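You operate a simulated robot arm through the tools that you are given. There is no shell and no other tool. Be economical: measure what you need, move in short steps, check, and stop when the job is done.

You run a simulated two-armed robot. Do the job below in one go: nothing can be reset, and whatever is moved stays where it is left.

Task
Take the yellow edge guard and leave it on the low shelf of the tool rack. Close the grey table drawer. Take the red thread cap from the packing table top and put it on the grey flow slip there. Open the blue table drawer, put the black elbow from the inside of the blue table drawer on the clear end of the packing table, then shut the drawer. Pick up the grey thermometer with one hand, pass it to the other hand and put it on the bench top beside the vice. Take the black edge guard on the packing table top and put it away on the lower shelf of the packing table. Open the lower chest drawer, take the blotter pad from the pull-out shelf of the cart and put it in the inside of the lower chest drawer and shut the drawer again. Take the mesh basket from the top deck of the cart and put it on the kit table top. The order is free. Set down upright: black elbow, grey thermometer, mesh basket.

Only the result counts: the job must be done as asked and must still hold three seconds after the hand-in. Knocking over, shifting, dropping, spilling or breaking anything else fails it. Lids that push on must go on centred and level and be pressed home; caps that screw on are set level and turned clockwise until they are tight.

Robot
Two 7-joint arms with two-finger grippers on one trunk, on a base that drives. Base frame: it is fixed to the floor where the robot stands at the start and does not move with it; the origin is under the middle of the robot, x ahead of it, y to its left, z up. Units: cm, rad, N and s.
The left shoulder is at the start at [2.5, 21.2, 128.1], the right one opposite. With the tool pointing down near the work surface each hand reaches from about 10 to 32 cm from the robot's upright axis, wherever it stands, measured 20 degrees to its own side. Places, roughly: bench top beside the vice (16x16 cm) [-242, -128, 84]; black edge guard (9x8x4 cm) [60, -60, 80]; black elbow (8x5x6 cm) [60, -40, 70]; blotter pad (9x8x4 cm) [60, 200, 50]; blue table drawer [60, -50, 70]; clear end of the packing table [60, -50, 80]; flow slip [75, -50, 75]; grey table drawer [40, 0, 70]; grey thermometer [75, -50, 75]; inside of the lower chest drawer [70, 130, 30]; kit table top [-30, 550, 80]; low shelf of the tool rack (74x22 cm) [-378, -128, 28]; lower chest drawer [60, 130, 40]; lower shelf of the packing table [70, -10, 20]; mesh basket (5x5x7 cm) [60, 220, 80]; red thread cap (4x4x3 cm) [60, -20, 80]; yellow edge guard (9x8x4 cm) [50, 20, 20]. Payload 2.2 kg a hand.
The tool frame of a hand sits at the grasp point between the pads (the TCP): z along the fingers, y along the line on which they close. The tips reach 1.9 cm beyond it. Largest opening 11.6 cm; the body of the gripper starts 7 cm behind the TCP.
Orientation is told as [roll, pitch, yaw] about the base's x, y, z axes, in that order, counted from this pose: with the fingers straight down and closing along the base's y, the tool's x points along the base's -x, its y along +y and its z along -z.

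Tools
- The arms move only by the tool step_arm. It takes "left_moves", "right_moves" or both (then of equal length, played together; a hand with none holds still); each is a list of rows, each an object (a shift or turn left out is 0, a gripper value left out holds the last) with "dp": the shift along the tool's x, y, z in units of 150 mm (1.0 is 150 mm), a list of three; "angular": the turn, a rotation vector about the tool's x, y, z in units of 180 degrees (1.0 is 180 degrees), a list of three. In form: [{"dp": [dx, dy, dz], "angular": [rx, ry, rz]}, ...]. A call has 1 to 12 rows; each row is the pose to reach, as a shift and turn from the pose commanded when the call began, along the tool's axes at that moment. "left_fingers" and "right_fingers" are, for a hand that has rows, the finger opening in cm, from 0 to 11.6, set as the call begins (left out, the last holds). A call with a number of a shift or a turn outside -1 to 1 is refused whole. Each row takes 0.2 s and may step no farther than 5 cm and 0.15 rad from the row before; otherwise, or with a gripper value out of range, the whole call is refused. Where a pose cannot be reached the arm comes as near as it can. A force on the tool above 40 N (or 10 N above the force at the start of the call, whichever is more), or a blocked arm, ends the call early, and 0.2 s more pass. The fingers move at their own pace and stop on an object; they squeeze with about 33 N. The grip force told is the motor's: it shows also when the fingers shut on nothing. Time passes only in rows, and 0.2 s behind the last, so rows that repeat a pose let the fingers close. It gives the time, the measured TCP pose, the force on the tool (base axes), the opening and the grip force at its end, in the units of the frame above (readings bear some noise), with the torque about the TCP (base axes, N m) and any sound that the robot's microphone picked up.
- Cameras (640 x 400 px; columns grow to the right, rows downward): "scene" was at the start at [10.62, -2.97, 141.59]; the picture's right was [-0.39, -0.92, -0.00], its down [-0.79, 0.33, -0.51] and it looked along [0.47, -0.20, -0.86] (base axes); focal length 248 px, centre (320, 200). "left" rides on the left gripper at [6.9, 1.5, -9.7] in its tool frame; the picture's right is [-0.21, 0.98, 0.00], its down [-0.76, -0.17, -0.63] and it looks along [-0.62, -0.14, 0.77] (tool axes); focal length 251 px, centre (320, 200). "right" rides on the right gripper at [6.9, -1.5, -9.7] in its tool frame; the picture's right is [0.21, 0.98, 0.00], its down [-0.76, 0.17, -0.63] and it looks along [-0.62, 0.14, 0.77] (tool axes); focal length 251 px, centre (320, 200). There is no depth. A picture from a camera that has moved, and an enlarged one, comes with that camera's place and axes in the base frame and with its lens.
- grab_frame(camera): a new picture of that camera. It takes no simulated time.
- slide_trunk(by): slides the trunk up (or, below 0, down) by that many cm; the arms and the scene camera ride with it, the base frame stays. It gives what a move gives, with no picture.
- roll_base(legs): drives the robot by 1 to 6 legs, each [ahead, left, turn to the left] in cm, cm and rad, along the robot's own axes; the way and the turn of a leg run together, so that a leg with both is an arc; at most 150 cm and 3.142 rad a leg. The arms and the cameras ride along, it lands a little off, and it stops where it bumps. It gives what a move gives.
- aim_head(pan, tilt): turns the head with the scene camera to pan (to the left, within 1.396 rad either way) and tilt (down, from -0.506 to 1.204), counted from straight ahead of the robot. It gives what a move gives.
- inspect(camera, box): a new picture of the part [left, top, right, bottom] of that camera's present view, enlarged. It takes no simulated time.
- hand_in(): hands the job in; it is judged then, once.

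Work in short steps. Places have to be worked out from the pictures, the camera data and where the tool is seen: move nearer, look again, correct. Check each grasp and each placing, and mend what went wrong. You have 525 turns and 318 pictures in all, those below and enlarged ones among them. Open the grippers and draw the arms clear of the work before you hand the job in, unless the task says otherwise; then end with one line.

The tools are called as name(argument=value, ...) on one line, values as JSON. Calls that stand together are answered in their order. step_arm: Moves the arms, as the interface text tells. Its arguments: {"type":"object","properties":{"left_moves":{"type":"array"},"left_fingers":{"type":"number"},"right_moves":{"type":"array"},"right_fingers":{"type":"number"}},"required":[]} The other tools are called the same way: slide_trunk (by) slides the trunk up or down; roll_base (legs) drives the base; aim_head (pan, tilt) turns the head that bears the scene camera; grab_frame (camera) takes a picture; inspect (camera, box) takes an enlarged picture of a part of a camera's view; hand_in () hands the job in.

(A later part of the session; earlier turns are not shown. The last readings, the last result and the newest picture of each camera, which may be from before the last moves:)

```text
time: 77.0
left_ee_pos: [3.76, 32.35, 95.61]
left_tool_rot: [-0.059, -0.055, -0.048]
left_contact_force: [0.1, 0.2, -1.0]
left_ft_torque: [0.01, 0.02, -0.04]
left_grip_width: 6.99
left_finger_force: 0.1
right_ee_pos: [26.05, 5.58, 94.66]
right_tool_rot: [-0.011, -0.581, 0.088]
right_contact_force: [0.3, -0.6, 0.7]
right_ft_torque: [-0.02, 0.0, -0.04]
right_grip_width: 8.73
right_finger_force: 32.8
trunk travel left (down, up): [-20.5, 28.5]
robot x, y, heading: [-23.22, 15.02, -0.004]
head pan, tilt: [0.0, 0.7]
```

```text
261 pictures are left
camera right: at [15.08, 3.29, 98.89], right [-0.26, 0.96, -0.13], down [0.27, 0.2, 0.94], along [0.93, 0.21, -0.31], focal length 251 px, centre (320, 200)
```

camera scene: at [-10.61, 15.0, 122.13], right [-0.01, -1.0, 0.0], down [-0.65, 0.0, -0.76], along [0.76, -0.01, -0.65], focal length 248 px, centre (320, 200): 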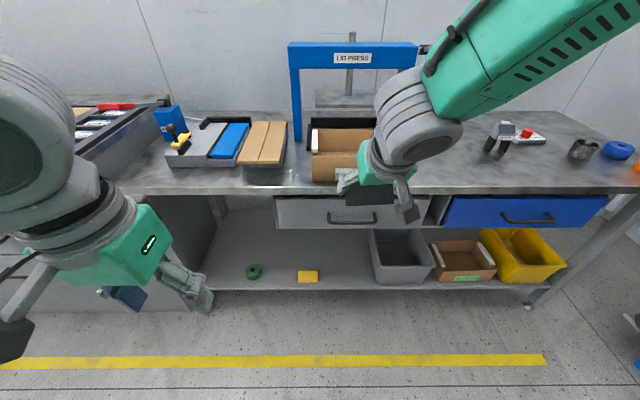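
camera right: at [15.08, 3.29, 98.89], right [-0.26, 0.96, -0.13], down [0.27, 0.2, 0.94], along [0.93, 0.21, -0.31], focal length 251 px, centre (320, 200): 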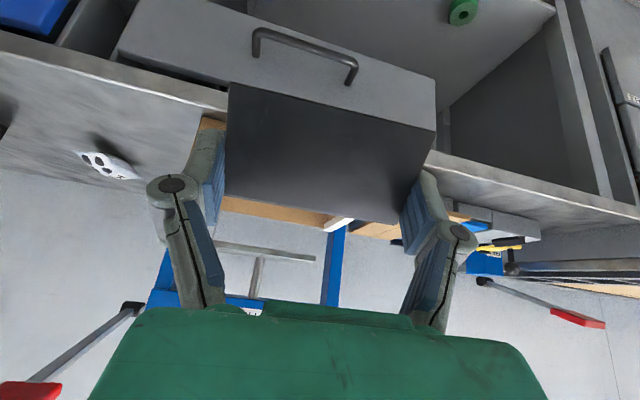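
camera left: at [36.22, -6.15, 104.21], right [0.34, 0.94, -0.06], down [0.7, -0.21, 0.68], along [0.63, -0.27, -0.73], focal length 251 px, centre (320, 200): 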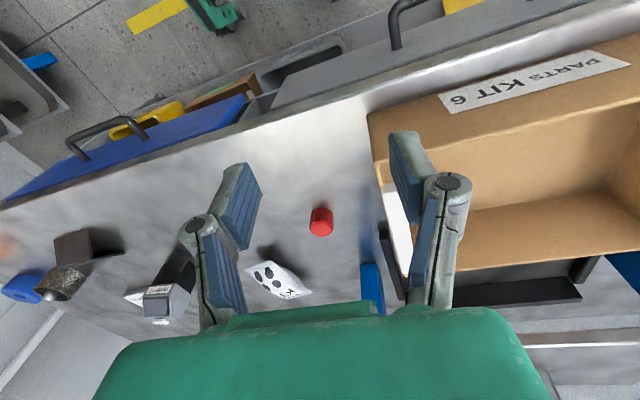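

Clear view: shelf top z≈18.4, front edge x≈48, free between the yellow guard (y≈15+) and the bin (y≈−9). I lower the trunk fully, then the arm in front of the table.

slide_trunk(by=-20)

step_arm(right_moves=[{"dp": [0.08, 0, 0.12]}, {"dp": [0.16, 0, 0.24]}, {"dp": [0.24, 0, 0.36]}, {"dp": [0.32, 0, 0.48]}, {"dp": [0.4, 0, 0.6]}, {"dp": [0.48, 0, 0.72]}, {"dp": [0.56, 0, 0.84]}, {"dp": [0.64, 0, 0.96]}, {"dp": [0.64, 0, 0.96]}, {"dp": [0.64, 0, 0.96]}])

grab_frame(camera="scene")

```text
time: 79.2
left_ee_pos: [3.75, 32.39, 75.65]
left_tool_rot: [-0.059, -0.055, -0.049]
left_contact_force: [0.2, 1.0, -1.1]
left_ft_torque: [-0.01, 0.0, 0.01]
left_grip_width: 7.0
left_finger_force: 0.0
right_ee_pos: [26.01, 5.61, 74.73]
right_tool_rot: [-0.013, -0.581, 0.089]
right_contact_force: [-0.3, -0.2, -1.4]
right_ft_torque: [-0.01, 0.0, -0.02]
right_grip_width: 8.75
right_finger_force: 33.1
trunk travel left (down, up): [-0.5, 48.5]
robot x, y, heading: [-23.08, 15.03, -0.003]
head pan, tilt: [0.0, 0.7]
```

```text
time: 81.4
left_ee_pos: [3.81, 32.48, 75.69]
left_tool_rot: [-0.059, -0.056, -0.05]
left_contact_force: [-0.4, 0.4, 0.3]
left_ft_torque: [0.0, 0.04, 0.01]
left_grip_width: 7.01
left_finger_force: 0.1
right_ee_pos: [25.85, 5.4, 57.38]
right_tool_rot: [-0.014, -0.581, 0.089]
right_contact_force: [0.5, 0.8, -0.4]
right_ft_torque: [0.01, 0.02, -0.01]
right_grip_width: 8.74
right_finger_force: 33.2
trunk travel left (down, up): [-0.5, 48.5]
robot x, y, heading: [-23.52, 14.92, -0.003]
head pan, tilt: [0.0, 0.7]
```

```text
260 pictures are left
camera scene: at [-10.62, 14.81, 102.13], right [-0.01, -1.0, 0.0], down [-0.65, 0.0, -0.76], along [0.76, -0.01, -0.65], focal length 248 px, centre (320, 200)
```

scene: 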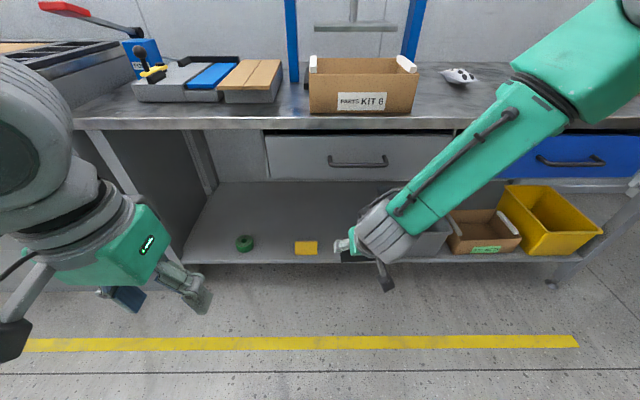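

The arm is reaching down nicely. Two more lowerings in front of the table.

step_arm(right_moves=[{"dp": [0.08, 0, 0.12]}, {"dp": [0.16, 0, 0.24]}, {"dp": [0.24, 0, 0.36]}, {"dp": [0.32, 0, 0.48]}, {"dp": [0.4, 0, 0.6]}, {"dp": [0.48, 0, 0.72]}, {"dp": [0.56, 0, 0.84]}, {"dp": [0.64, 0, 0.96]}, {"dp": [0.64, 0, 0.96]}])

step_arm(right_moves=[{"dp": [0.08, 0, 0.12]}, {"dp": [0.16, 0, 0.24]}, {"dp": [0.24, 0, 0.36]}, {"dp": [0.32, 0, 0.48]}, {"dp": [0.4, 0, 0.6]}, {"dp": [0.48, 0, 0.72]}, {"dp": [0.5, 0, 0.76]}, {"dp": [0.5, 0, 0.76]}])

grab_frame(camera="scene")

grab_frame(camera="right")

```text
time: 83.4
left_ee_pos: [3.87, 32.3, 75.68]
left_tool_rot: [-0.057, -0.055, -0.049]
left_contact_force: [-1.2, 0.3, 0.0]
left_ft_torque: [0.03, 0.0, 0.02]
left_grip_width: 6.97
left_finger_force: 0.1
right_ee_pos: [25.66, 5.26, 39.96]
right_tool_rot: [-0.012, -0.581, 0.088]
right_contact_force: [0.3, 0.1, 0.2]
right_ft_torque: [0.0, 0.01, 0.01]
right_grip_width: 8.7
right_finger_force: 33.2
trunk travel left (down, up): [-0.5, 48.5]
robot x, y, heading: [-23.24, 14.63, -0.004]
head pan, tilt: [0.0, 0.7]
```

```text
time: 85.2
left_ee_pos: [3.75, 32.36, 75.64]
left_tool_rot: [-0.06, -0.057, -0.048]
left_contact_force: [0.1, -0.2, -0.4]
left_ft_torque: [0.02, 0.05, -0.03]
left_grip_width: 7.02
left_finger_force: 0.1
right_ee_pos: [25.62, 5.07, 26.36]
right_tool_rot: [-0.011, -0.579, 0.089]
right_contact_force: [0.1, 0.4, -0.2]
right_ft_torque: [-0.02, 0.02, -0.02]
right_grip_width: 8.73
right_finger_force: 33.0
trunk travel left (down, up): [-0.5, 48.5]
robot x, y, heading: [-23.32, 15.02, -0.006]
head pan, tilt: [0.0, 0.7]
```

```text
259 pictures are left
camera scene: at [-10.62, 14.8, 102.13], right [-0.01, -1.0, 0.0], down [-0.65, 0.0, -0.76], along [0.76, -0.01, -0.65], focal length 248 px, centre (320, 200)
```

scene: 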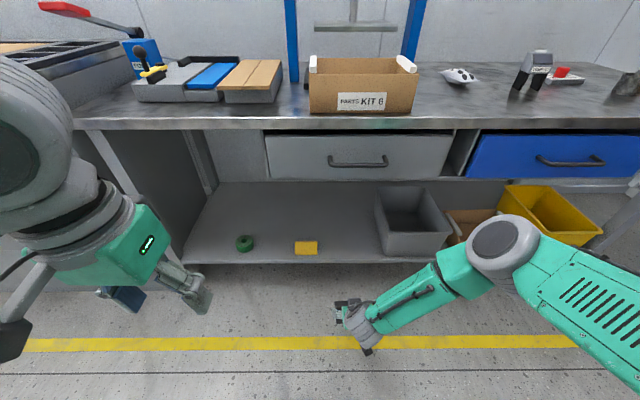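

```text
258 pictures are left
camera right: at [14.68, 2.77, 30.59], right [-0.26, 0.96, -0.13], down [0.27, 0.2, 0.94], along [0.93, 0.21, -0.31], focal length 251 px, centre (320, 200)
```

right: 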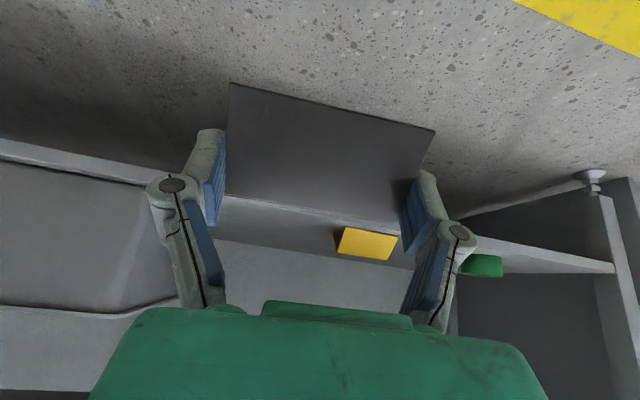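

The elbow sticks out forward, so instead of driving I first extend the arm forward to straighten it.

step_arm(right_moves=[{"dp": [-0.11, -0.02, 0.054]}, {"dp": [-0.225, -0.04, 0.108]}, {"dp": [-0.34, -0.06, 0.16]}, {"dp": [-0.45, -0.08, 0.215]}, {"dp": [-0.56, -0.1, 0.27]}, {"dp": [-0.675, -0.12, 0.32]}, {"dp": [-0.79, -0.14, 0.376]}, {"dp": [-0.9, -0.155, 0.43]}, {"dp": [-0.9, -0.155, 0.43]}, {"dp": [-0.9, -0.155, 0.43]}])

grab_frame(camera="scene")

```text
time: 87.4
left_ee_pos: [3.67, 32.47, 75.58]
left_tool_rot: [-0.058, -0.055, -0.049]
left_contact_force: [0.4, 0.5, 0.2]
left_ft_torque: [-0.02, 0.01, 0.01]
left_grip_width: 7.0
left_finger_force: 0.0
right_ee_pos: [40.67, 4.12, 28.56]
right_tool_rot: [-0.014, -0.58, 0.09]
right_contact_force: [0.2, 0.1, 0.9]
right_ft_torque: [-0.03, 0.0, 0.0]
right_grip_width: 8.69
right_finger_force: 32.3
trunk travel left (down, up): [-0.5, 48.5]
robot x, y, heading: [-23.72, 14.52, -0.006]
head pan, tilt: [0.0, 0.7]
```

```text
257 pictures are left
camera scene: at [-10.58, 14.82, 102.12], right [-0.01, -1.0, 0.0], down [-0.65, 0.0, -0.76], along [0.76, -0.01, -0.65], focal length 248 px, centre (320, 200)
```

scene: 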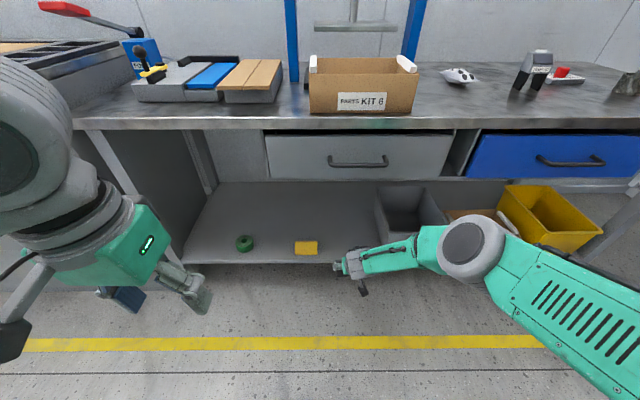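

Elbow lowered as hoped. I extend another 14 cm into the shelf space.

step_arm(right_moves=[{"dp": [-0.1, -0.01, 0.064]}, {"dp": [-0.195, -0.02, 0.13]}, {"dp": [-0.29, -0.03, 0.19]}, {"dp": [-0.39, -0.04, 0.255]}, {"dp": [-0.49, -0.05, 0.32]}, {"dp": [-0.585, -0.06, 0.38]}, {"dp": [-0.68, -0.07, 0.446]}, {"dp": [-0.78, -0.08, 0.51]}, {"dp": [-0.78, -0.08, 0.51]}, {"dp": [-0.78, -0.08, 0.51]}])

grab_frame(camera="scene")

grab_frame(camera="right")

```text
time: 89.6
left_ee_pos: [3.66, 32.31, 75.58]
left_tool_rot: [-0.06, -0.055, -0.049]
left_contact_force: [-0.2, 0.2, 0.0]
left_ft_torque: [0.0, 0.01, 0.02]
left_grip_width: 7.0
left_finger_force: 0.1
right_ee_pos: [47.69, 0.4, 30.96]
right_tool_rot: [-0.012, -0.581, 0.088]
right_contact_force: [-0.8, 0.3, -0.1]
right_ft_torque: [0.0, -0.04, 0.01]
right_grip_width: 8.71
right_finger_force: 32.8
right hand out of reach, approached as far as the arm can: row 3, 4, 5, 6, 7, 8, 9, 10
trunk travel left (down, up): [-0.5, 48.5]
robot x, y, heading: [-23.2, 14.84, -0.008]
head pan, tilt: [0.0, 0.7]
```

```text
256 pictures are left
camera scene: at [-10.57, 14.82, 102.12], right [-0.01, -1.0, 0.0], down [-0.65, 0.0, -0.76], along [0.76, -0.01, -0.65], focal length 248 px, centre (320, 200)
```

scene: 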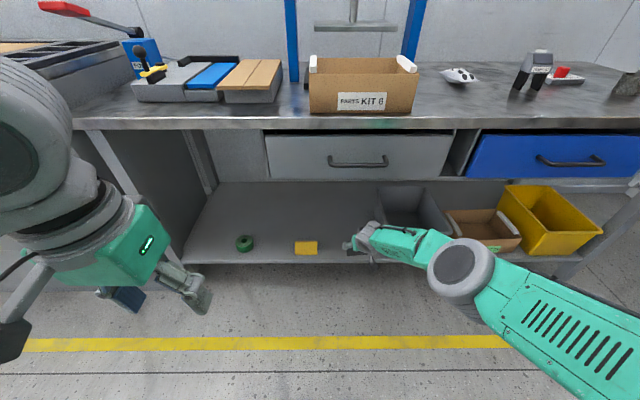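

```text
255 pictures are left
camera right: at [36.73, -2.01, 35.27], right [-0.26, 0.96, -0.13], down [0.27, 0.2, 0.94], along [0.93, 0.21, -0.31], focal length 251 px, centre (320, 200)
```

right: 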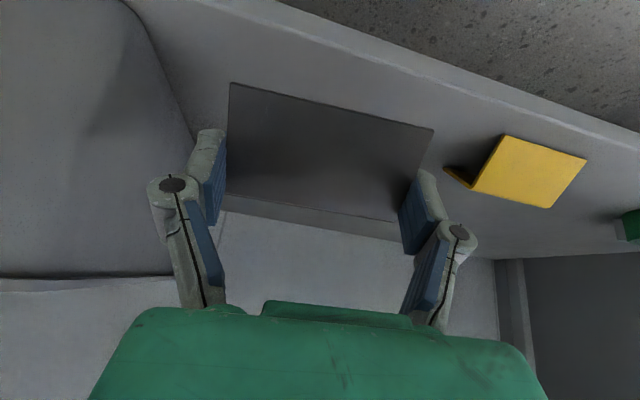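

The arm is at its limit. I drive the base 12 cm forward and 4 left to bring the guard over the shelf.

roll_base(legs=[[12, 4.5, 0]])

step_arm(right_moves=[{"dp": [0, 0, 0]}, {"dp": [0, 0, 0]}, {"dp": [0, 0, 0]}, {"dp": [0, 0, 0]}, {"dp": [0, 0, 0]}, {"dp": [0, 0, 0]}])

grab_frame(camera="right")

grab_frame(camera="scene")

```text
time: 90.9
left_ee_pos: [15.82, 36.53, 75.82]
left_tool_rot: [-0.054, -0.053, -0.047]
left_contact_force: [0.7, 0.6, -0.5]
left_ft_torque: [-0.01, 0.01, 0.0]
left_grip_width: 6.98
left_finger_force: 0.1
right_ee_pos: [59.73, 4.75, 30.86]
right_tool_rot: [-0.007, -0.579, 0.088]
right_contact_force: [-0.3, 0.3, -0.9]
right_ft_torque: [0.03, -0.02, -0.01]
right_grip_width: 8.66
right_finger_force: 33.4
trunk travel left (down, up): [-0.5, 48.5]
robot x, y, heading: [-11.08, 19.34, -0.004]
head pan, tilt: [0.0, 0.7]
```

```text
time: 92.3
left_ee_pos: [15.56, 36.52, 75.74]
left_tool_rot: [-0.057, -0.057, -0.046]
left_contact_force: [0.4, 0.1, 0.0]
left_ft_torque: [0.03, 0.01, 0.01]
left_grip_width: 7.0
left_finger_force: 0.1
right_ee_pos: [59.62, 4.75, 31.02]
right_tool_rot: [-0.011, -0.583, 0.09]
right_contact_force: [-0.3, 0.4, -0.3]
right_ft_torque: [0.02, 0.0, 0.04]
right_grip_width: 8.7
right_finger_force: 33.3
trunk travel left (down, up): [-0.5, 48.5]
robot x, y, heading: [-11.43, 19.22, -0.006]
head pan, tilt: [0.0, 0.7]
```

```text
254 pictures are left
camera right: at [48.77, 2.37, 35.29], right [-0.26, 0.96, -0.13], down [0.27, 0.2, 0.94], along [0.93, 0.21, -0.31], focal length 251 px, centre (320, 200)
```

right: 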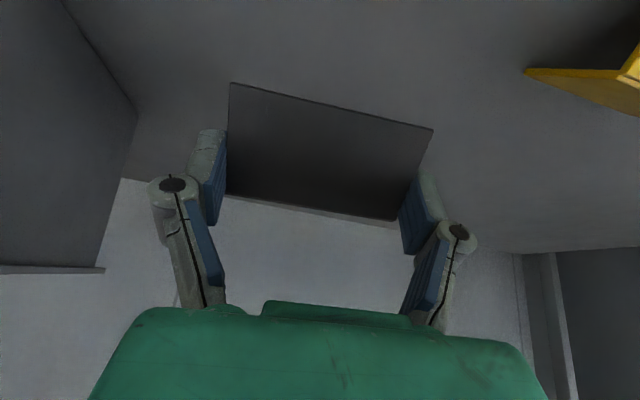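

```text
253 pictures are left
camera scene: at [1.43, 18.99, 102.12], right [-0.01, -1.0, 0.0], down [-0.65, 0.0, -0.76], along [0.76, 0.0, -0.65], focal length 248 px, centre (320, 200)
```

scene: 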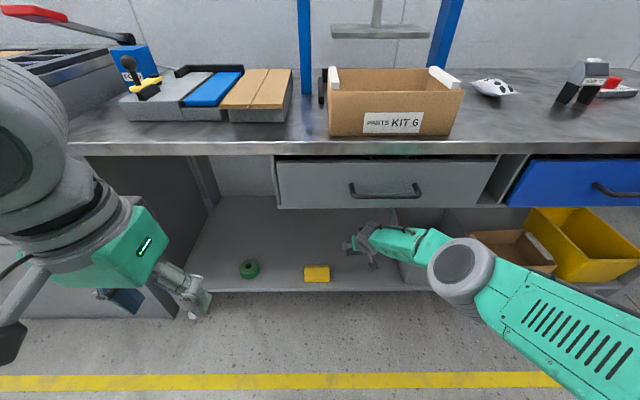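

Good position above the shelf. I lower 8 cm, then feel for the shelf.

step_arm(right_moves=[{"dp": [0.06, 0, 0.065]}, {"dp": [0.125, 0, 0.13]}, {"dp": [0.19, 0, 0.195]}, {"dp": [0.25, 0.005, 0.26]}, {"dp": [0.31, 0.01, 0.325]}, {"dp": [0.375, 0.01, 0.39]}, {"dp": [0.375, 0.01, 0.39]}, {"dp": [0.375, 0.01, 0.39]}])

step_arm(right_moves=[{"dp": [0.018, 0, 0.028]}, {"dp": [0.018, 0, 0.028]}])

step_arm(right_moves=[{"dp": [0.018, 0, 0.028]}, {"dp": [0.018, 0, 0.028]}])

```text
time: 94.1
left_ee_pos: [15.64, 36.97, 75.72]
left_tool_rot: [-0.059, -0.057, -0.047]
left_contact_force: [0.0, 0.4, -0.2]
left_ft_torque: [0.0, -0.01, 0.02]
left_grip_width: 7.01
left_finger_force: 0.0
right_ee_pos: [56.16, 3.92, 25.59]
right_tool_rot: [-0.013, -0.584, 0.092]
right_contact_force: [0.0, 0.4, -0.3]
right_ft_torque: [-0.02, -0.01, -0.01]
right_grip_width: 8.68
right_finger_force: 32.9
right hand out of reach, approached as far as the arm can: row 1, 2, 3, 4, 5, 6, 7, 8
trunk travel left (down, up): [-0.5, 48.5]
robot x, y, heading: [-11.0, 19.32, -0.004]
head pan, tilt: [0.0, 0.7]
```

```text
time: 94.7
left_ee_pos: [15.6, 36.82, 75.73]
left_tool_rot: [-0.058, -0.058, -0.047]
left_contact_force: [-0.7, 0.1, -0.2]
left_ft_torque: [0.01, 0.01, -0.03]
left_grip_width: 6.99
left_finger_force: 0.0
right_ee_pos: [56.22, 3.8, 25.5]
right_tool_rot: [-0.014, -0.582, 0.091]
right_contact_force: [0.1, 0.0, 0.0]
right_ft_torque: [0.0, -0.02, -0.04]
right_grip_width: 8.65
right_finger_force: 33.5
right hand out of reach, approached as far as the arm can: row 1, 2
trunk travel left (down, up): [-0.5, 48.5]
robot x, y, heading: [-11.24, 19.01, -0.009]
head pan, tilt: [0.0, 0.7]
```

```text
time: 95.3
left_ee_pos: [15.67, 36.9, 75.67]
left_tool_rot: [-0.059, -0.057, -0.048]
left_contact_force: [-0.4, 0.8, -0.1]
left_ft_torque: [0.04, -0.01, 0.01]
left_grip_width: 7.0
left_finger_force: 0.0
right_ee_pos: [56.19, 3.92, 25.52]
right_tool_rot: [-0.013, -0.583, 0.09]
right_contact_force: [1.1, 0.6, 0.0]
right_ft_torque: [0.02, 0.03, -0.03]
right_grip_width: 8.66
right_finger_force: 33.4
right hand out of reach, approached as far as the arm can: row 1, 2
trunk travel left (down, up): [-0.5, 48.5]
robot x, y, heading: [-11.4, 19.16, -0.003]
head pan, tilt: [0.0, 0.7]
```

Out of reach by a little; I drive 5 cm forward and continue down while drawing the hand back.

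roll_base(legs=[[5, 0, 0]])

step_arm(right_moves=[{"dp": [0.06, 0, 0.0]}, {"dp": [0.12, 0, 0.0]}, {"dp": [0.18, 0, 0.0]}, {"dp": [0.18, 0, 0.0]}, {"dp": [0.18, 0, 0.0]}])

grab_frame(camera="scene")

```text
time: 96.2
left_ee_pos: [20.64, 36.81, 75.72]
left_tool_rot: [-0.059, -0.056, -0.046]
left_contact_force: [-0.6, -0.1, 0.6]
left_ft_torque: [0.0, 0.0, -0.02]
left_grip_width: 7.0
left_finger_force: 0.0
right_ee_pos: [61.11, 3.68, 25.42]
right_tool_rot: [-0.012, -0.583, 0.089]
right_contact_force: [0.5, 0.2, 0.1]
right_ft_torque: [0.02, 0.01, -0.01]
right_grip_width: 8.66
right_finger_force: 33.0
trunk travel left (down, up): [-0.5, 48.5]
robot x, y, heading: [-6.13, 19.08, -0.007]
head pan, tilt: [0.0, 0.7]
```

```text
time: 97.4
left_ee_pos: [20.34, 36.85, 75.85]
left_tool_rot: [-0.061, -0.062, -0.048]
left_contact_force: [-0.6, 0.3, 0.2]
left_ft_torque: [0.03, 0.02, 0.0]
left_grip_width: 7.0
left_finger_force: 0.2
right_ee_pos: [59.29, 3.39, 24.7]
right_tool_rot: [-0.012, -0.592, 0.089]
right_contact_force: [6.4, 3.5, 29.2]
right_ft_torque: [0.18, -0.21, 0.0]
right_grip_width: 8.73
right_finger_force: 32.8
trunk travel left (down, up): [-0.5, 48.5]
robot x, y, heading: [-6.14, 19.17, -0.006]
head pan, tilt: [0.0, 0.7]
```

```text
252 pictures are left
camera scene: at [6.07, 19.34, 102.2], right [-0.01, -1.0, 0.0], down [-0.64, 0.0, -0.77], along [0.77, -0.01, -0.64], focal length 248 px, centre (320, 200)
```

scene: 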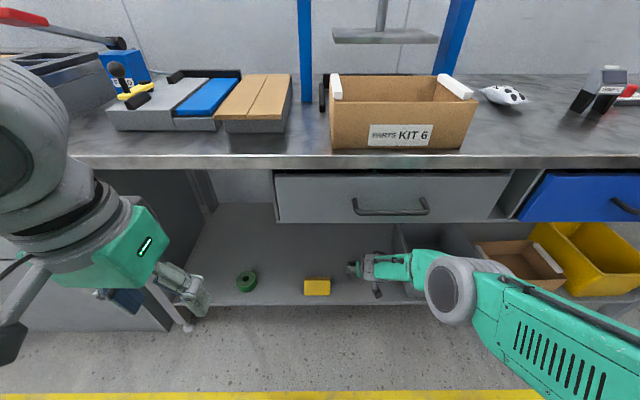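

A 29 N upward contact shows at z 24.7: probably the shelf itself is higher than I thought. I check with the hand camera.

grab_frame(camera="right")

inspect(camera="scene", box=[280, 220, 440, 320])

```text
251 pictures are left
camera right: at [48.3, 1.12, 28.76], right [-0.26, 0.96, -0.13], down [0.26, 0.2, 0.95], along [0.93, 0.21, -0.3], focal length 251 px, centre (320, 200)
```

right: 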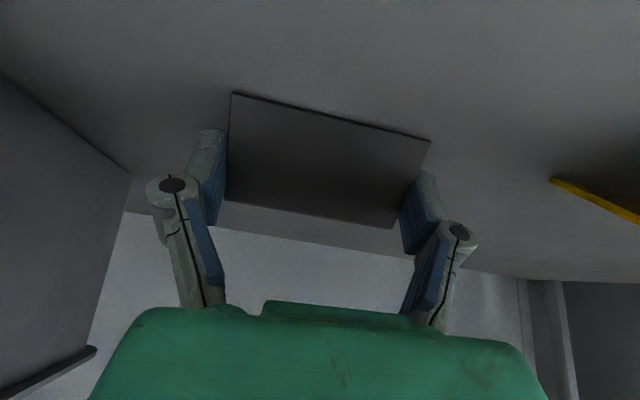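

```text
4.00 times, centred on (360, 270) of scene
camera zoom: at [6.07, 19.34, 102.2], right [-0.01, -1.0, 0.0], down [-0.64, 0.0, -0.77], along [0.77, -0.01, -0.64], focal length 992 px, centre (160, -80)
```

zoom: 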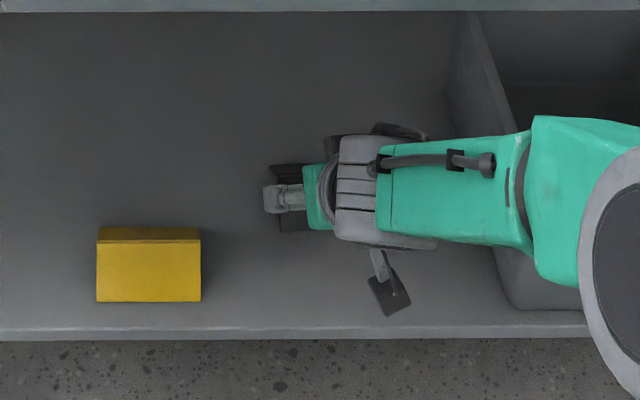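

The guard is on the shelf (shelf z≈22). I ease off slightly and open, then back out along the tool axis.

step_arm(right_moves=[{"dp": [-0.005, 0, -0.01]}, {"dp": [-0.005, 0, -0.01]}], right_fingers=8.7)

step_arm(right_moves=[{"dp": [0, 0, 0]}, {"dp": [0, 0, 0]}, {"dp": [0, 0, 0]}], right_fingers=11.3)

grab_frame(camera="right")

```text
time: 98.0
left_ee_pos: [20.48, 36.78, 75.71]
left_tool_rot: [-0.062, -0.059, -0.047]
left_contact_force: [0.3, 0.0, -0.9]
left_ft_torque: [-0.01, -0.03, 0.0]
left_grip_width: 7.0
left_finger_force: 0.0
right_ee_pos: [59.14, 3.51, 24.14]
right_tool_rot: [-0.014, -0.584, 0.089]
right_contact_force: [0.7, 0.8, -0.9]
right_ft_torque: [0.01, 0.02, -0.03]
right_grip_width: 8.8
right_finger_force: 33.3
trunk travel left (down, up): [-0.5, 48.5]
robot x, y, heading: [-6.1, 19.34, -0.005]
head pan, tilt: [0.0, 0.7]
```

```text
time: 98.8
left_ee_pos: [20.47, 36.92, 75.86]
left_tool_rot: [-0.059, -0.061, -0.047]
left_contact_force: [0.3, 0.1, 0.3]
left_ft_torque: [-0.03, 0.0, -0.02]
left_grip_width: 7.0
left_finger_force: 0.1
right_ee_pos: [59.14, 3.36, 24.28]
right_tool_rot: [-0.013, -0.584, 0.09]
right_contact_force: [0.7, 0.0, 0.3]
right_ft_torque: [0.02, -0.04, 0.01]
right_grip_width: 11.31
right_finger_force: 0.1
trunk travel left (down, up): [-0.5, 48.5]
robot x, y, heading: [-6.19, 19.08, -0.007]
head pan, tilt: [0.0, 0.7]
```

```text
249 pictures are left
camera right: at [48.16, 1.14, 28.49], right [-0.26, 0.96, -0.13], down [0.27, 0.2, 0.94], along [0.93, 0.21, -0.31], focal length 251 px, centre (320, 200)
```

right: 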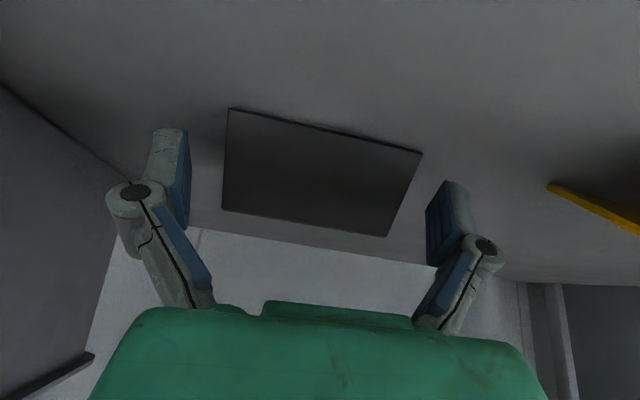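

Released. I back out along the tool axis and then straight back.

step_arm(right_moves=[{"dp": [0, 0, -0.1]}, {"dp": [0, 0, -0.2]}, {"dp": [0, 0, -0.33]}, {"dp": [0, 0, -0.47]}, {"dp": [0.1, 0, -0.6]}, {"dp": [0.25, 0, -0.7]}, {"dp": [0.4, 0, -0.8]}, {"dp": [0.5, 0, -0.9]}, {"dp": [0.5, 0, -0.9]}])

inspect(camera="scene", box=[220, 200, 460, 350])

```text
time: 100.8
left_ee_pos: [20.48, 36.79, 75.67]
left_tool_rot: [-0.059, -0.06, -0.048]
left_contact_force: [-0.6, 0.5, 0.1]
left_ft_torque: [-0.01, 0.04, -0.03]
left_grip_width: 7.01
left_finger_force: 0.0
right_ee_pos: [45.11, 2.44, 31.68]
right_tool_rot: [-0.011, -0.587, 0.089]
right_contact_force: [0.5, -0.1, 0.2]
right_ft_torque: [0.0, -0.04, 0.0]
right_grip_width: 11.29
right_finger_force: 0.0
right hand out of reach, approached as far as the arm can: row 1
trunk travel left (down, up): [-0.5, 48.5]
robot x, y, heading: [-6.29, 19.27, -0.01]
head pan, tilt: [0.0, 0.7]
```

```text
2.67 times, centred on (340, 275) of scene
camera zoom: at [6.42, 19.14, 102.13], right [-0.01, -1.0, 0.0], down [-0.65, 0.0, -0.76], along [0.76, 0.0, -0.65], focal length 661 px, centre (267, 0)
```

zoom: 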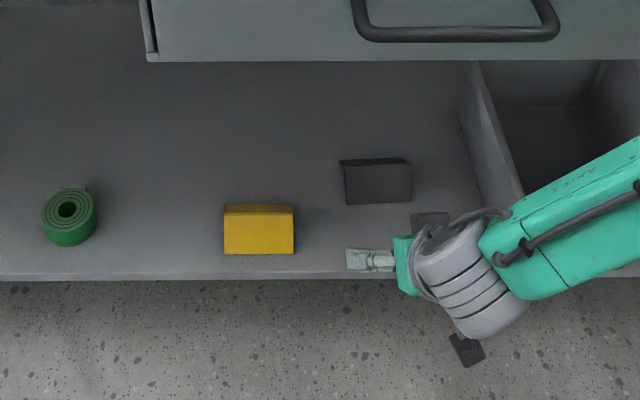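

Black guard rests on the shelf. The yellow one (centre ≈ (53.5,20.2)) is next while the arm is down here; I shift the base 17 cm left.

roll_base(legs=[[0, 17.5, 0]])

step_arm(right_moves=[{"dp": [0, 0, 0]}, {"dp": [0, 0, 0]}, {"dp": [0, 0, 0]}, {"dp": [0, 0, 0]}, {"dp": [0, 0, 0]}, {"dp": [0, 0, 0]}, {"dp": [0, 0, 0]}, {"dp": [0, 0, 0]}])

grab_frame(camera="right")

grab_frame(camera="scene")

```text
time: 102.2
left_ee_pos: [20.48, 53.53, 75.93]
left_tool_rot: [-0.057, -0.059, -0.047]
left_contact_force: [0.6, 0.1, -0.1]
left_ft_torque: [-0.05, -0.02, 0.03]
left_grip_width: 6.98
left_finger_force: 0.0
right_ee_pos: [45.3, 19.27, 31.56]
right_tool_rot: [-0.01, -0.587, 0.089]
right_contact_force: [-0.1, -1.0, -0.4]
right_ft_torque: [-0.01, 0.03, 0.02]
right_grip_width: 11.29
right_finger_force: 0.1
trunk travel left (down, up): [-0.5, 48.5]
robot x, y, heading: [-6.25, 36.29, -0.006]
head pan, tilt: [0.0, 0.7]
```

```text
time: 104.0
left_ee_pos: [20.33, 53.57, 75.87]
left_tool_rot: [-0.059, -0.061, -0.047]
left_contact_force: [0.2, 0.4, -0.3]
left_ft_torque: [0.0, 0.01, 0.03]
left_grip_width: 7.0
left_finger_force: 0.1
right_ee_pos: [45.13, 19.42, 31.72]
right_tool_rot: [-0.014, -0.587, 0.09]
right_contact_force: [0.2, -0.2, -0.1]
right_ft_torque: [0.02, 0.01, 0.01]
right_grip_width: 11.28
right_finger_force: 0.1
trunk travel left (down, up): [-0.5, 48.5]
robot x, y, heading: [-6.28, 35.86, -0.007]
head pan, tilt: [0.0, 0.7]
```

```text
247 pictures are left
camera right: at [34.26, 17.08, 35.8], right [-0.26, 0.96, -0.13], down [0.26, 0.2, 0.94], along [0.93, 0.21, -0.3], focal length 251 px, centre (320, 200)
```

right: 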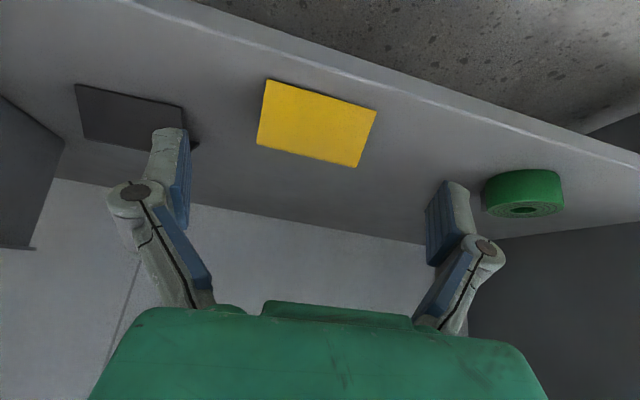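

```text
246 pictures are left
camera scene: at [6.52, 36.01, 102.13], right [0.0, -1.0, 0.0], down [-0.65, 0.0, -0.76], along [0.76, 0.0, -0.65], focal length 248 px, centre (320, 200)
```

scene: 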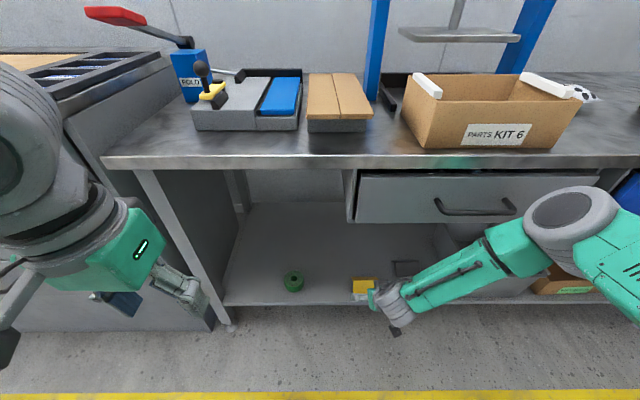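

Yellow ridge at about (54,19.9,25.5). I go forward over it, then down.

step_arm(right_moves=[{"dp": [-0.16, -0.006, 0.1]}, {"dp": [-0.32, -0.012, 0.2]}, {"dp": [-0.475, -0.017, 0.31]}, {"dp": [-0.475, -0.017, 0.31]}, {"dp": [-0.4, -0.017, 0.425]}, {"dp": [-0.325, -0.017, 0.54]}, {"dp": [-0.25, -0.017, 0.65]}, {"dp": [-0.22, -0.017, 0.7]}, {"dp": [-0.22, -0.017, 0.7]}, {"dp": [-0.22, -0.017, 0.7]}])

grab_frame(camera="right")

inspect(camera="scene", box=[260, 220, 460, 345])

```text
time: 106.2
left_ee_pos: [20.33, 53.75, 75.88]
left_tool_rot: [-0.058, -0.06, -0.047]
left_contact_force: [-0.3, -0.5, 0.3]
left_ft_torque: [-0.01, 0.01, -0.03]
left_grip_width: 7.01
left_finger_force: 0.1
right_ee_pos: [53.67, 19.88, 24.48]
right_tool_rot: [-0.014, -0.587, 0.09]
right_contact_force: [0.2, -0.2, 0.5]
right_ft_torque: [0.0, 0.02, 0.02]
right_grip_width: 11.3
right_finger_force: 0.1
trunk travel left (down, up): [-0.5, 48.5]
robot x, y, heading: [-6.16, 36.17, -0.005]
head pan, tilt: [0.0, 0.7]
```

```text
245 pictures are left
camera right: at [42.74, 17.48, 28.81], right [-0.26, 0.96, -0.13], down [0.26, 0.2, 0.94], along [0.93, 0.21, -0.3], focal length 251 px, centre (320, 200)
```

right: 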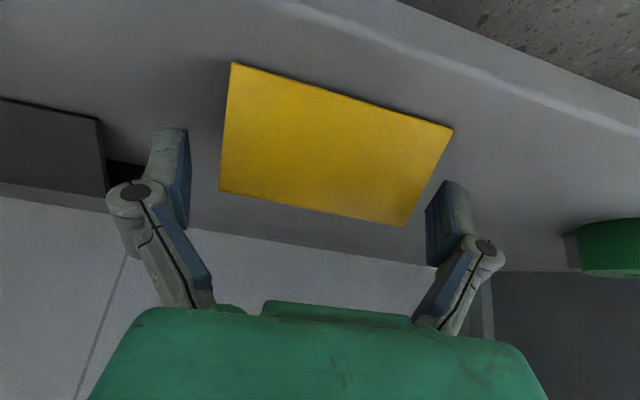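

```text
3.20 times, centred on (360, 282) of scene
camera zoom: at [6.53, 36.04, 102.13], right [-0.01, -1.0, 0.0], down [-0.65, 0.0, -0.76], along [0.76, 0.0, -0.65], focal length 794 px, centre (192, -64)
```

zoom: 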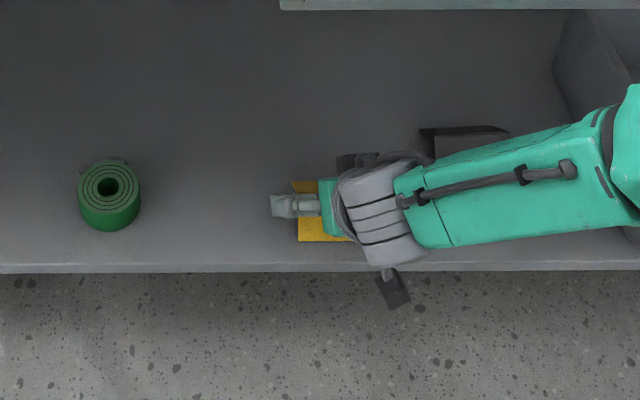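

The geometry matches the previous good grasp; I lower half a centimetre and close.

step_arm(right_moves=[{"dp": [0.015, 0, 0.025]}, {"dp": [0.015, 0, 0.025]}])

step_arm(right_moves=[{"dp": [0, 0, 0]}, {"dp": [0, 0, 0]}, {"dp": [0, 0, 0]}, {"dp": [0, 0, 0]}], right_fingers=5)

grab_frame(camera="right")

```text
time: 106.8
left_ee_pos: [20.43, 53.67, 75.93]
left_tool_rot: [-0.061, -0.062, -0.046]
left_contact_force: [0.3, -0.3, -0.9]
left_ft_torque: [0.04, 0.01, 0.02]
left_grip_width: 6.99
left_finger_force: 0.1
right_ee_pos: [53.85, 19.82, 24.46]
right_tool_rot: [-0.013, -0.588, 0.09]
right_contact_force: [0.0, 0.0, 0.0]
right_ft_torque: [-0.02, -0.01, 0.0]
right_grip_width: 11.31
right_finger_force: 0.1
trunk travel left (down, up): [-0.5, 48.5]
robot x, y, heading: [-6.26, 35.85, -0.002]
head pan, tilt: [0.0, 0.7]
```

```text
time: 107.8
left_ee_pos: [20.36, 53.72, 75.85]
left_tool_rot: [-0.058, -0.062, -0.047]
left_contact_force: [-0.8, -1.2, -0.3]
left_ft_torque: [-0.02, -0.02, -0.01]
left_grip_width: 6.98
left_finger_force: 0.0
right_ee_pos: [53.74, 19.76, 24.42]
right_tool_rot: [-0.015, -0.59, 0.092]
right_contact_force: [0.8, -0.2, 3.0]
right_ft_torque: [0.02, -0.06, -0.07]
right_grip_width: 9.15
right_finger_force: 32.4
trunk travel left (down, up): [-0.5, 48.5]
robot x, y, heading: [-6.29, 36.27, -0.006]
head pan, tilt: [0.0, 0.7]
```

```text
243 pictures are left
camera right: at [42.81, 17.47, 28.5], right [-0.26, 0.96, -0.13], down [0.26, 0.2, 0.94], along [0.93, 0.21, -0.3], focal length 251 px, centre (320, 200)
```

right: 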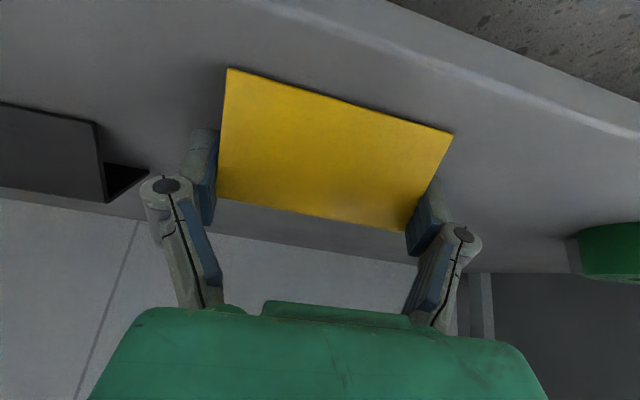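

Gripped at 9.15. I lift it and draw back out of the shelf.

step_arm(right_moves=[{"dp": [-0.07, 0, -0.11]}, {"dp": [-0.145, 0, -0.22]}, {"dp": [-0.22, 0, -0.335]}, {"dp": [-0.05, 0.01, -0.445]}, {"dp": [0.12, 0.03, -0.555]}, {"dp": [0.28, 0.05, -0.665]}, {"dp": [0.45, 0.07, -0.77]}, {"dp": [0.45, 0.07, -0.77]}, {"dp": [0.45, 0.07, -0.77]}])

grab_frame(camera="right")

grab_frame(camera="scene")

```text
time: 109.8
left_ee_pos: [20.33, 53.7, 75.88]
left_tool_rot: [-0.058, -0.063, -0.048]
left_contact_force: [0.4, -0.3, -0.4]
left_ft_torque: [-0.04, -0.01, 0.01]
left_grip_width: 7.0
left_finger_force: 0.1
right_ee_pos: [41.85, 20.0, 30.21]
right_tool_rot: [-0.015, -0.589, 0.093]
right_contact_force: [0.3, -0.1, -0.1]
right_ft_torque: [-0.03, 0.01, 0.0]
right_grip_width: 9.17
right_finger_force: 33.0
trunk travel left (down, up): [-0.5, 48.5]
robot x, y, heading: [-5.82, 36.17, -0.006]
head pan, tilt: [0.0, 0.7]
```

```text
242 pictures are left
camera right: at [30.88, 17.72, 34.33], right [-0.26, 0.96, -0.13], down [0.26, 0.2, 0.94], along [0.93, 0.21, -0.3], focal length 251 px, centre (320, 200)
```

right: 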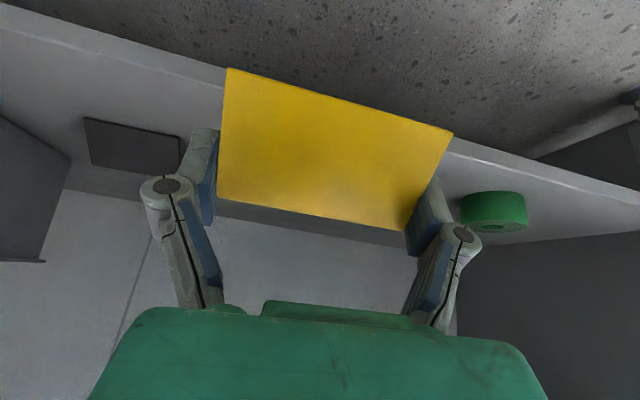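

```text
241 pictures are left
camera scene: at [6.51, 36.01, 102.13], right [-0.01, -1.0, 0.0], down [-0.65, 0.0, -0.76], along [0.76, 0.0, -0.65], focal length 248 px, centre (320, 200)
```

scene: 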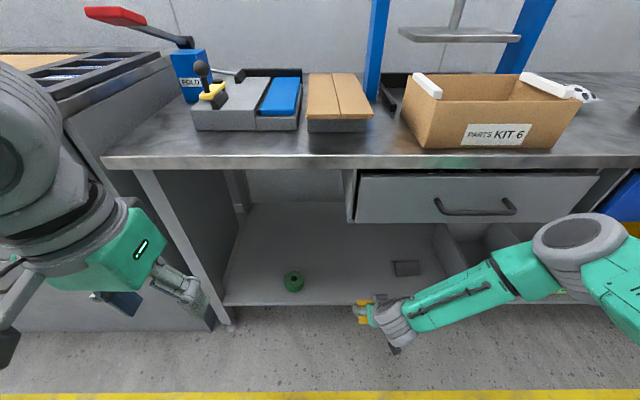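

Yellow guard is held. I back the robot away from the table, raise the trunk and look around toward the rear.

roll_base(legs=[[-35, 0, 0]])

slide_trunk(by=22)

aim_head(pan=-1.39, tilt=0.35)

grab_frame(camera="scene")

aim_head(pan=1.39, tilt=0.35)

grab_frame(camera="scene")

```text
time: 112.2
left_ee_pos: [-15.62, 53.81, 75.87]
left_tool_rot: [-0.057, -0.063, -0.053]
left_contact_force: [0.0, 0.1, -0.2]
left_ft_torque: [-0.01, -0.01, 0.01]
left_grip_width: 6.98
left_finger_force: 0.0
right_ee_pos: [5.68, 19.95, 30.22]
right_tool_rot: [-0.016, -0.588, 0.085]
right_contact_force: [-0.6, 1.0, -0.4]
right_ft_torque: [-0.03, -0.03, 0.01]
right_grip_width: 9.13
right_finger_force: 33.0
trunk travel left (down, up): [-0.5, 48.5]
robot x, y, heading: [-42.26, 36.42, -0.01]
head pan, tilt: [0.0, 0.7]
```

```text
time: 114.5
left_ee_pos: [-15.77, 53.77, 97.77]
left_tool_rot: [-0.059, -0.059, -0.054]
left_contact_force: [-0.1, -0.7, 0.8]
left_ft_torque: [0.05, 0.01, 0.03]
left_grip_width: 6.98
left_finger_force: 0.0
right_ee_pos: [5.75, 20.08, 52.22]
right_tool_rot: [-0.014, -0.59, 0.086]
right_contact_force: [0.2, 0.6, -0.3]
right_ft_torque: [0.01, 0.0, 0.01]
right_grip_width: 9.13
right_finger_force: 33.2
trunk travel left (down, up): [-22.5, 26.5]
robot x, y, heading: [-42.12, 36.49, -0.01]
head pan, tilt: [0.0, 0.7]
```

```text
time: 116.0
left_ee_pos: [-15.73, 53.77, 97.73]
left_tool_rot: [-0.059, -0.06, -0.055]
left_contact_force: [0.2, 0.8, -0.6]
left_ft_torque: [-0.01, 0.01, -0.03]
left_grip_width: 6.98
left_finger_force: 0.0
right_ee_pos: [5.81, 20.05, 52.19]
right_tool_rot: [-0.015, -0.589, 0.085]
right_contact_force: [-0.6, -1.2, -0.1]
right_ft_torque: [0.01, 0.01, 0.01]
right_grip_width: 9.1
right_finger_force: 32.9
trunk travel left (down, up): [-22.5, 26.5]
robot x, y, heading: [-42.21, 36.09, -0.014]
head pan, tilt: [-1.389, 0.351]
```

```text
240 pictures are left
camera scene: at [-36.37, 27.11, 127.29], right [-0.99, -0.17, 0.0], down [-0.06, 0.34, -0.94], along [0.16, -0.93, -0.34], focal length 248 px, centre (320, 200)
```

scene: 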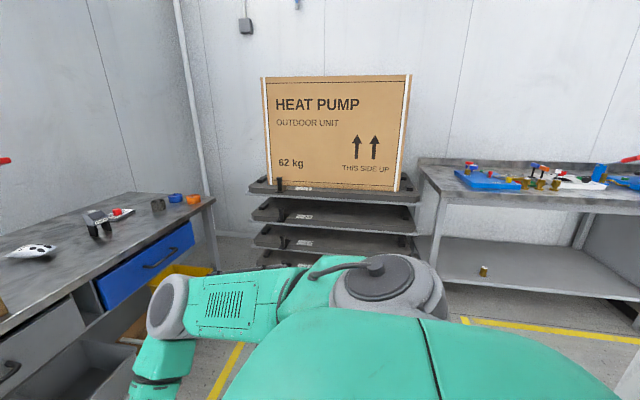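

```text
time: 118.5
left_ee_pos: [-15.79, 53.82, 97.8]
left_tool_rot: [-0.059, -0.06, -0.054]
left_contact_force: [-0.1, 0.5, -0.3]
left_ft_torque: [0.0, 0.04, -0.05]
left_grip_width: 7.01
left_finger_force: 0.0
right_ee_pos: [5.79, 20.11, 52.28]
right_tool_rot: [-0.015, -0.59, 0.085]
right_contact_force: [-0.1, 0.5, -0.4]
right_ft_torque: [0.01, 0.04, -0.03]
right_grip_width: 9.08
right_finger_force: 33.2
trunk travel left (down, up): [-22.5, 26.5]
robot x, y, heading: [-42.52, 36.38, -0.013]
head pan, tilt: [1.389, 0.351]
```

```text
239 pictures are left
camera scene: at [-36.18, 45.45, 127.29], right [0.98, -0.19, 0.0], down [-0.07, -0.34, -0.94], along [0.18, 0.92, -0.34], focal length 248 px, centre (320, 200)
```

scene: 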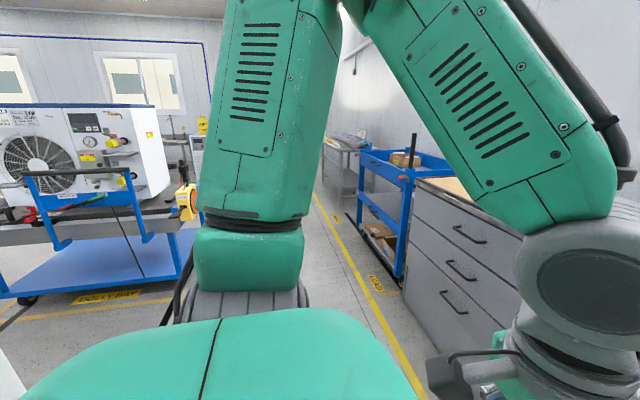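

Along the right wall are further benches. I turn right 90° to face that wall and look.

roll_base(legs=[[0, 0, -1.56]])

aim_head(pan=-0.9, tilt=0.35)

grab_frame(camera="scene")

```text
time: 122.7
left_ee_pos: [-24.29, 10.21, 97.78]
left_tool_rot: [-0.058, -0.059, -1.604]
left_contact_force: [0.5, -0.4, -0.4]
left_ft_torque: [-0.05, -0.01, 0.0]
left_grip_width: 6.99
left_finger_force: 0.1
right_ee_pos: [-57.61, -11.85, 52.26]
right_tool_rot: [-0.014, -0.591, -1.466]
right_contact_force: [-0.1, -0.2, -0.6]
right_ft_torque: [-0.01, 0.02, -0.02]
right_grip_width: 9.08
right_finger_force: 33.3
trunk travel left (down, up): [-22.5, 26.5]
robot x, y, heading: [-42.25, 36.39, -1.562]
head pan, tilt: [1.389, 0.351]
```

```text
time: 124.8
left_ee_pos: [-24.18, 10.53, 97.72]
left_tool_rot: [-0.059, -0.053, -1.606]
left_contact_force: [0.6, 0.4, 0.2]
left_ft_torque: [0.0, -0.03, -0.05]
left_grip_width: 6.98
left_finger_force: 0.0
right_ee_pos: [-57.57, -11.66, 52.48]
right_tool_rot: [-0.015, -0.591, -1.465]
right_contact_force: [-0.4, 1.0, 0.1]
right_ft_torque: [-0.01, 0.03, 0.03]
right_grip_width: 9.08
right_finger_force: 33.0
trunk travel left (down, up): [-22.5, 26.5]
robot x, y, heading: [-41.92, 36.21, -1.563]
head pan, tilt: [-0.901, 0.351]
```

```text
238 pictures are left
camera scene: at [-49.42, 26.28, 127.28], right [-0.63, 0.78, 0.0], down [0.27, 0.22, -0.94], along [-0.73, -0.59, -0.35], focal length 248 px, centre (320, 200)
```

scene: 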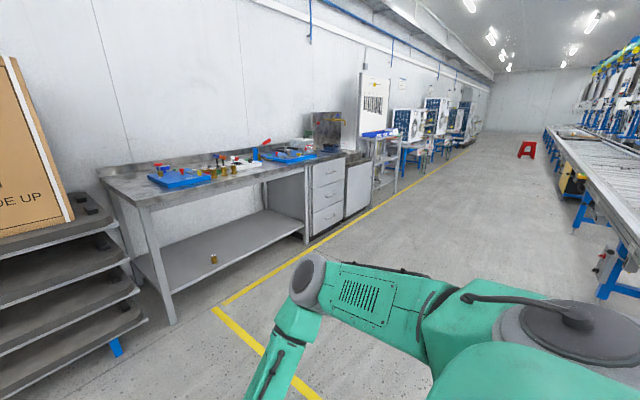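

The corridor is free. I strafe right about 320 cm toward the rack.

roll_base(legs=[[10, -80, 0], [0, -120, 0], [0, -120, 0]])

aim_head(pan=-0.2, tilt=0.5)

grab_frame(camera="scene")

```text
time: 140.7
left_ee_pos: [-350.37, 1.75, 97.57]
left_tool_rot: [-0.063, -0.052, -1.641]
left_contact_force: [0.4, -0.7, 0.9]
left_ft_torque: [0.0, 0.01, -0.03]
left_grip_width: 6.96
left_finger_force: 0.1
right_ee_pos: [-384.71, -19.32, 52.41]
right_tool_rot: [-0.017, -0.592, -1.502]
right_contact_force: [-0.2, 0.1, -0.3]
right_ft_torque: [0.0, 0.02, -0.02]
right_grip_width: 9.01
right_finger_force: 33.2
trunk travel left (down, up): [-22.5, 26.5]
robot x, y, heading: [-367.57, 28.28, -1.6]
head pan, tilt: [-0.901, 0.351]
```

```text
time: 141.8
left_ee_pos: [-350.86, 1.91, 97.71]
left_tool_rot: [-0.058, -0.05, -1.642]
left_contact_force: [-0.8, 0.2, 0.4]
left_ft_torque: [-0.01, 0.0, -0.04]
left_grip_width: 6.99
left_finger_force: 0.1
right_ee_pos: [-384.91, -19.27, 52.5]
right_tool_rot: [-0.013, -0.595, -1.503]
right_contact_force: [-0.5, 0.4, -0.2]
right_ft_torque: [0.03, -0.03, -0.01]
right_grip_width: 9.0
right_finger_force: 32.5
trunk travel left (down, up): [-22.5, 26.5]
robot x, y, heading: [-367.34, 28.36, -1.605]
head pan, tilt: [-0.201, 0.499]
```

```text
237 pictures are left
camera scene: at [-370.06, 15.08, 125.9], right [-0.97, 0.23, 0.0], down [0.11, 0.47, -0.88], along [-0.2, -0.85, -0.48], focal length 248 px, centre (320, 200)
```

scene: 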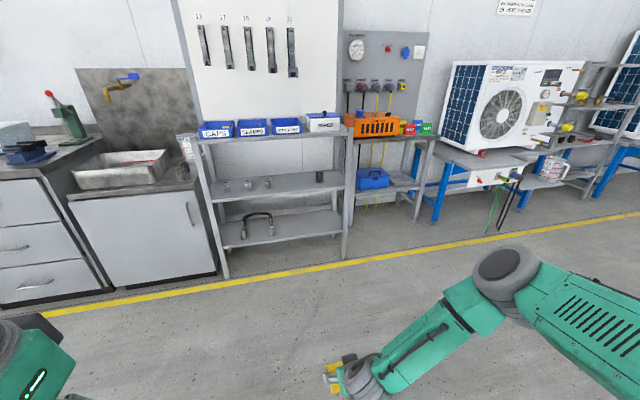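

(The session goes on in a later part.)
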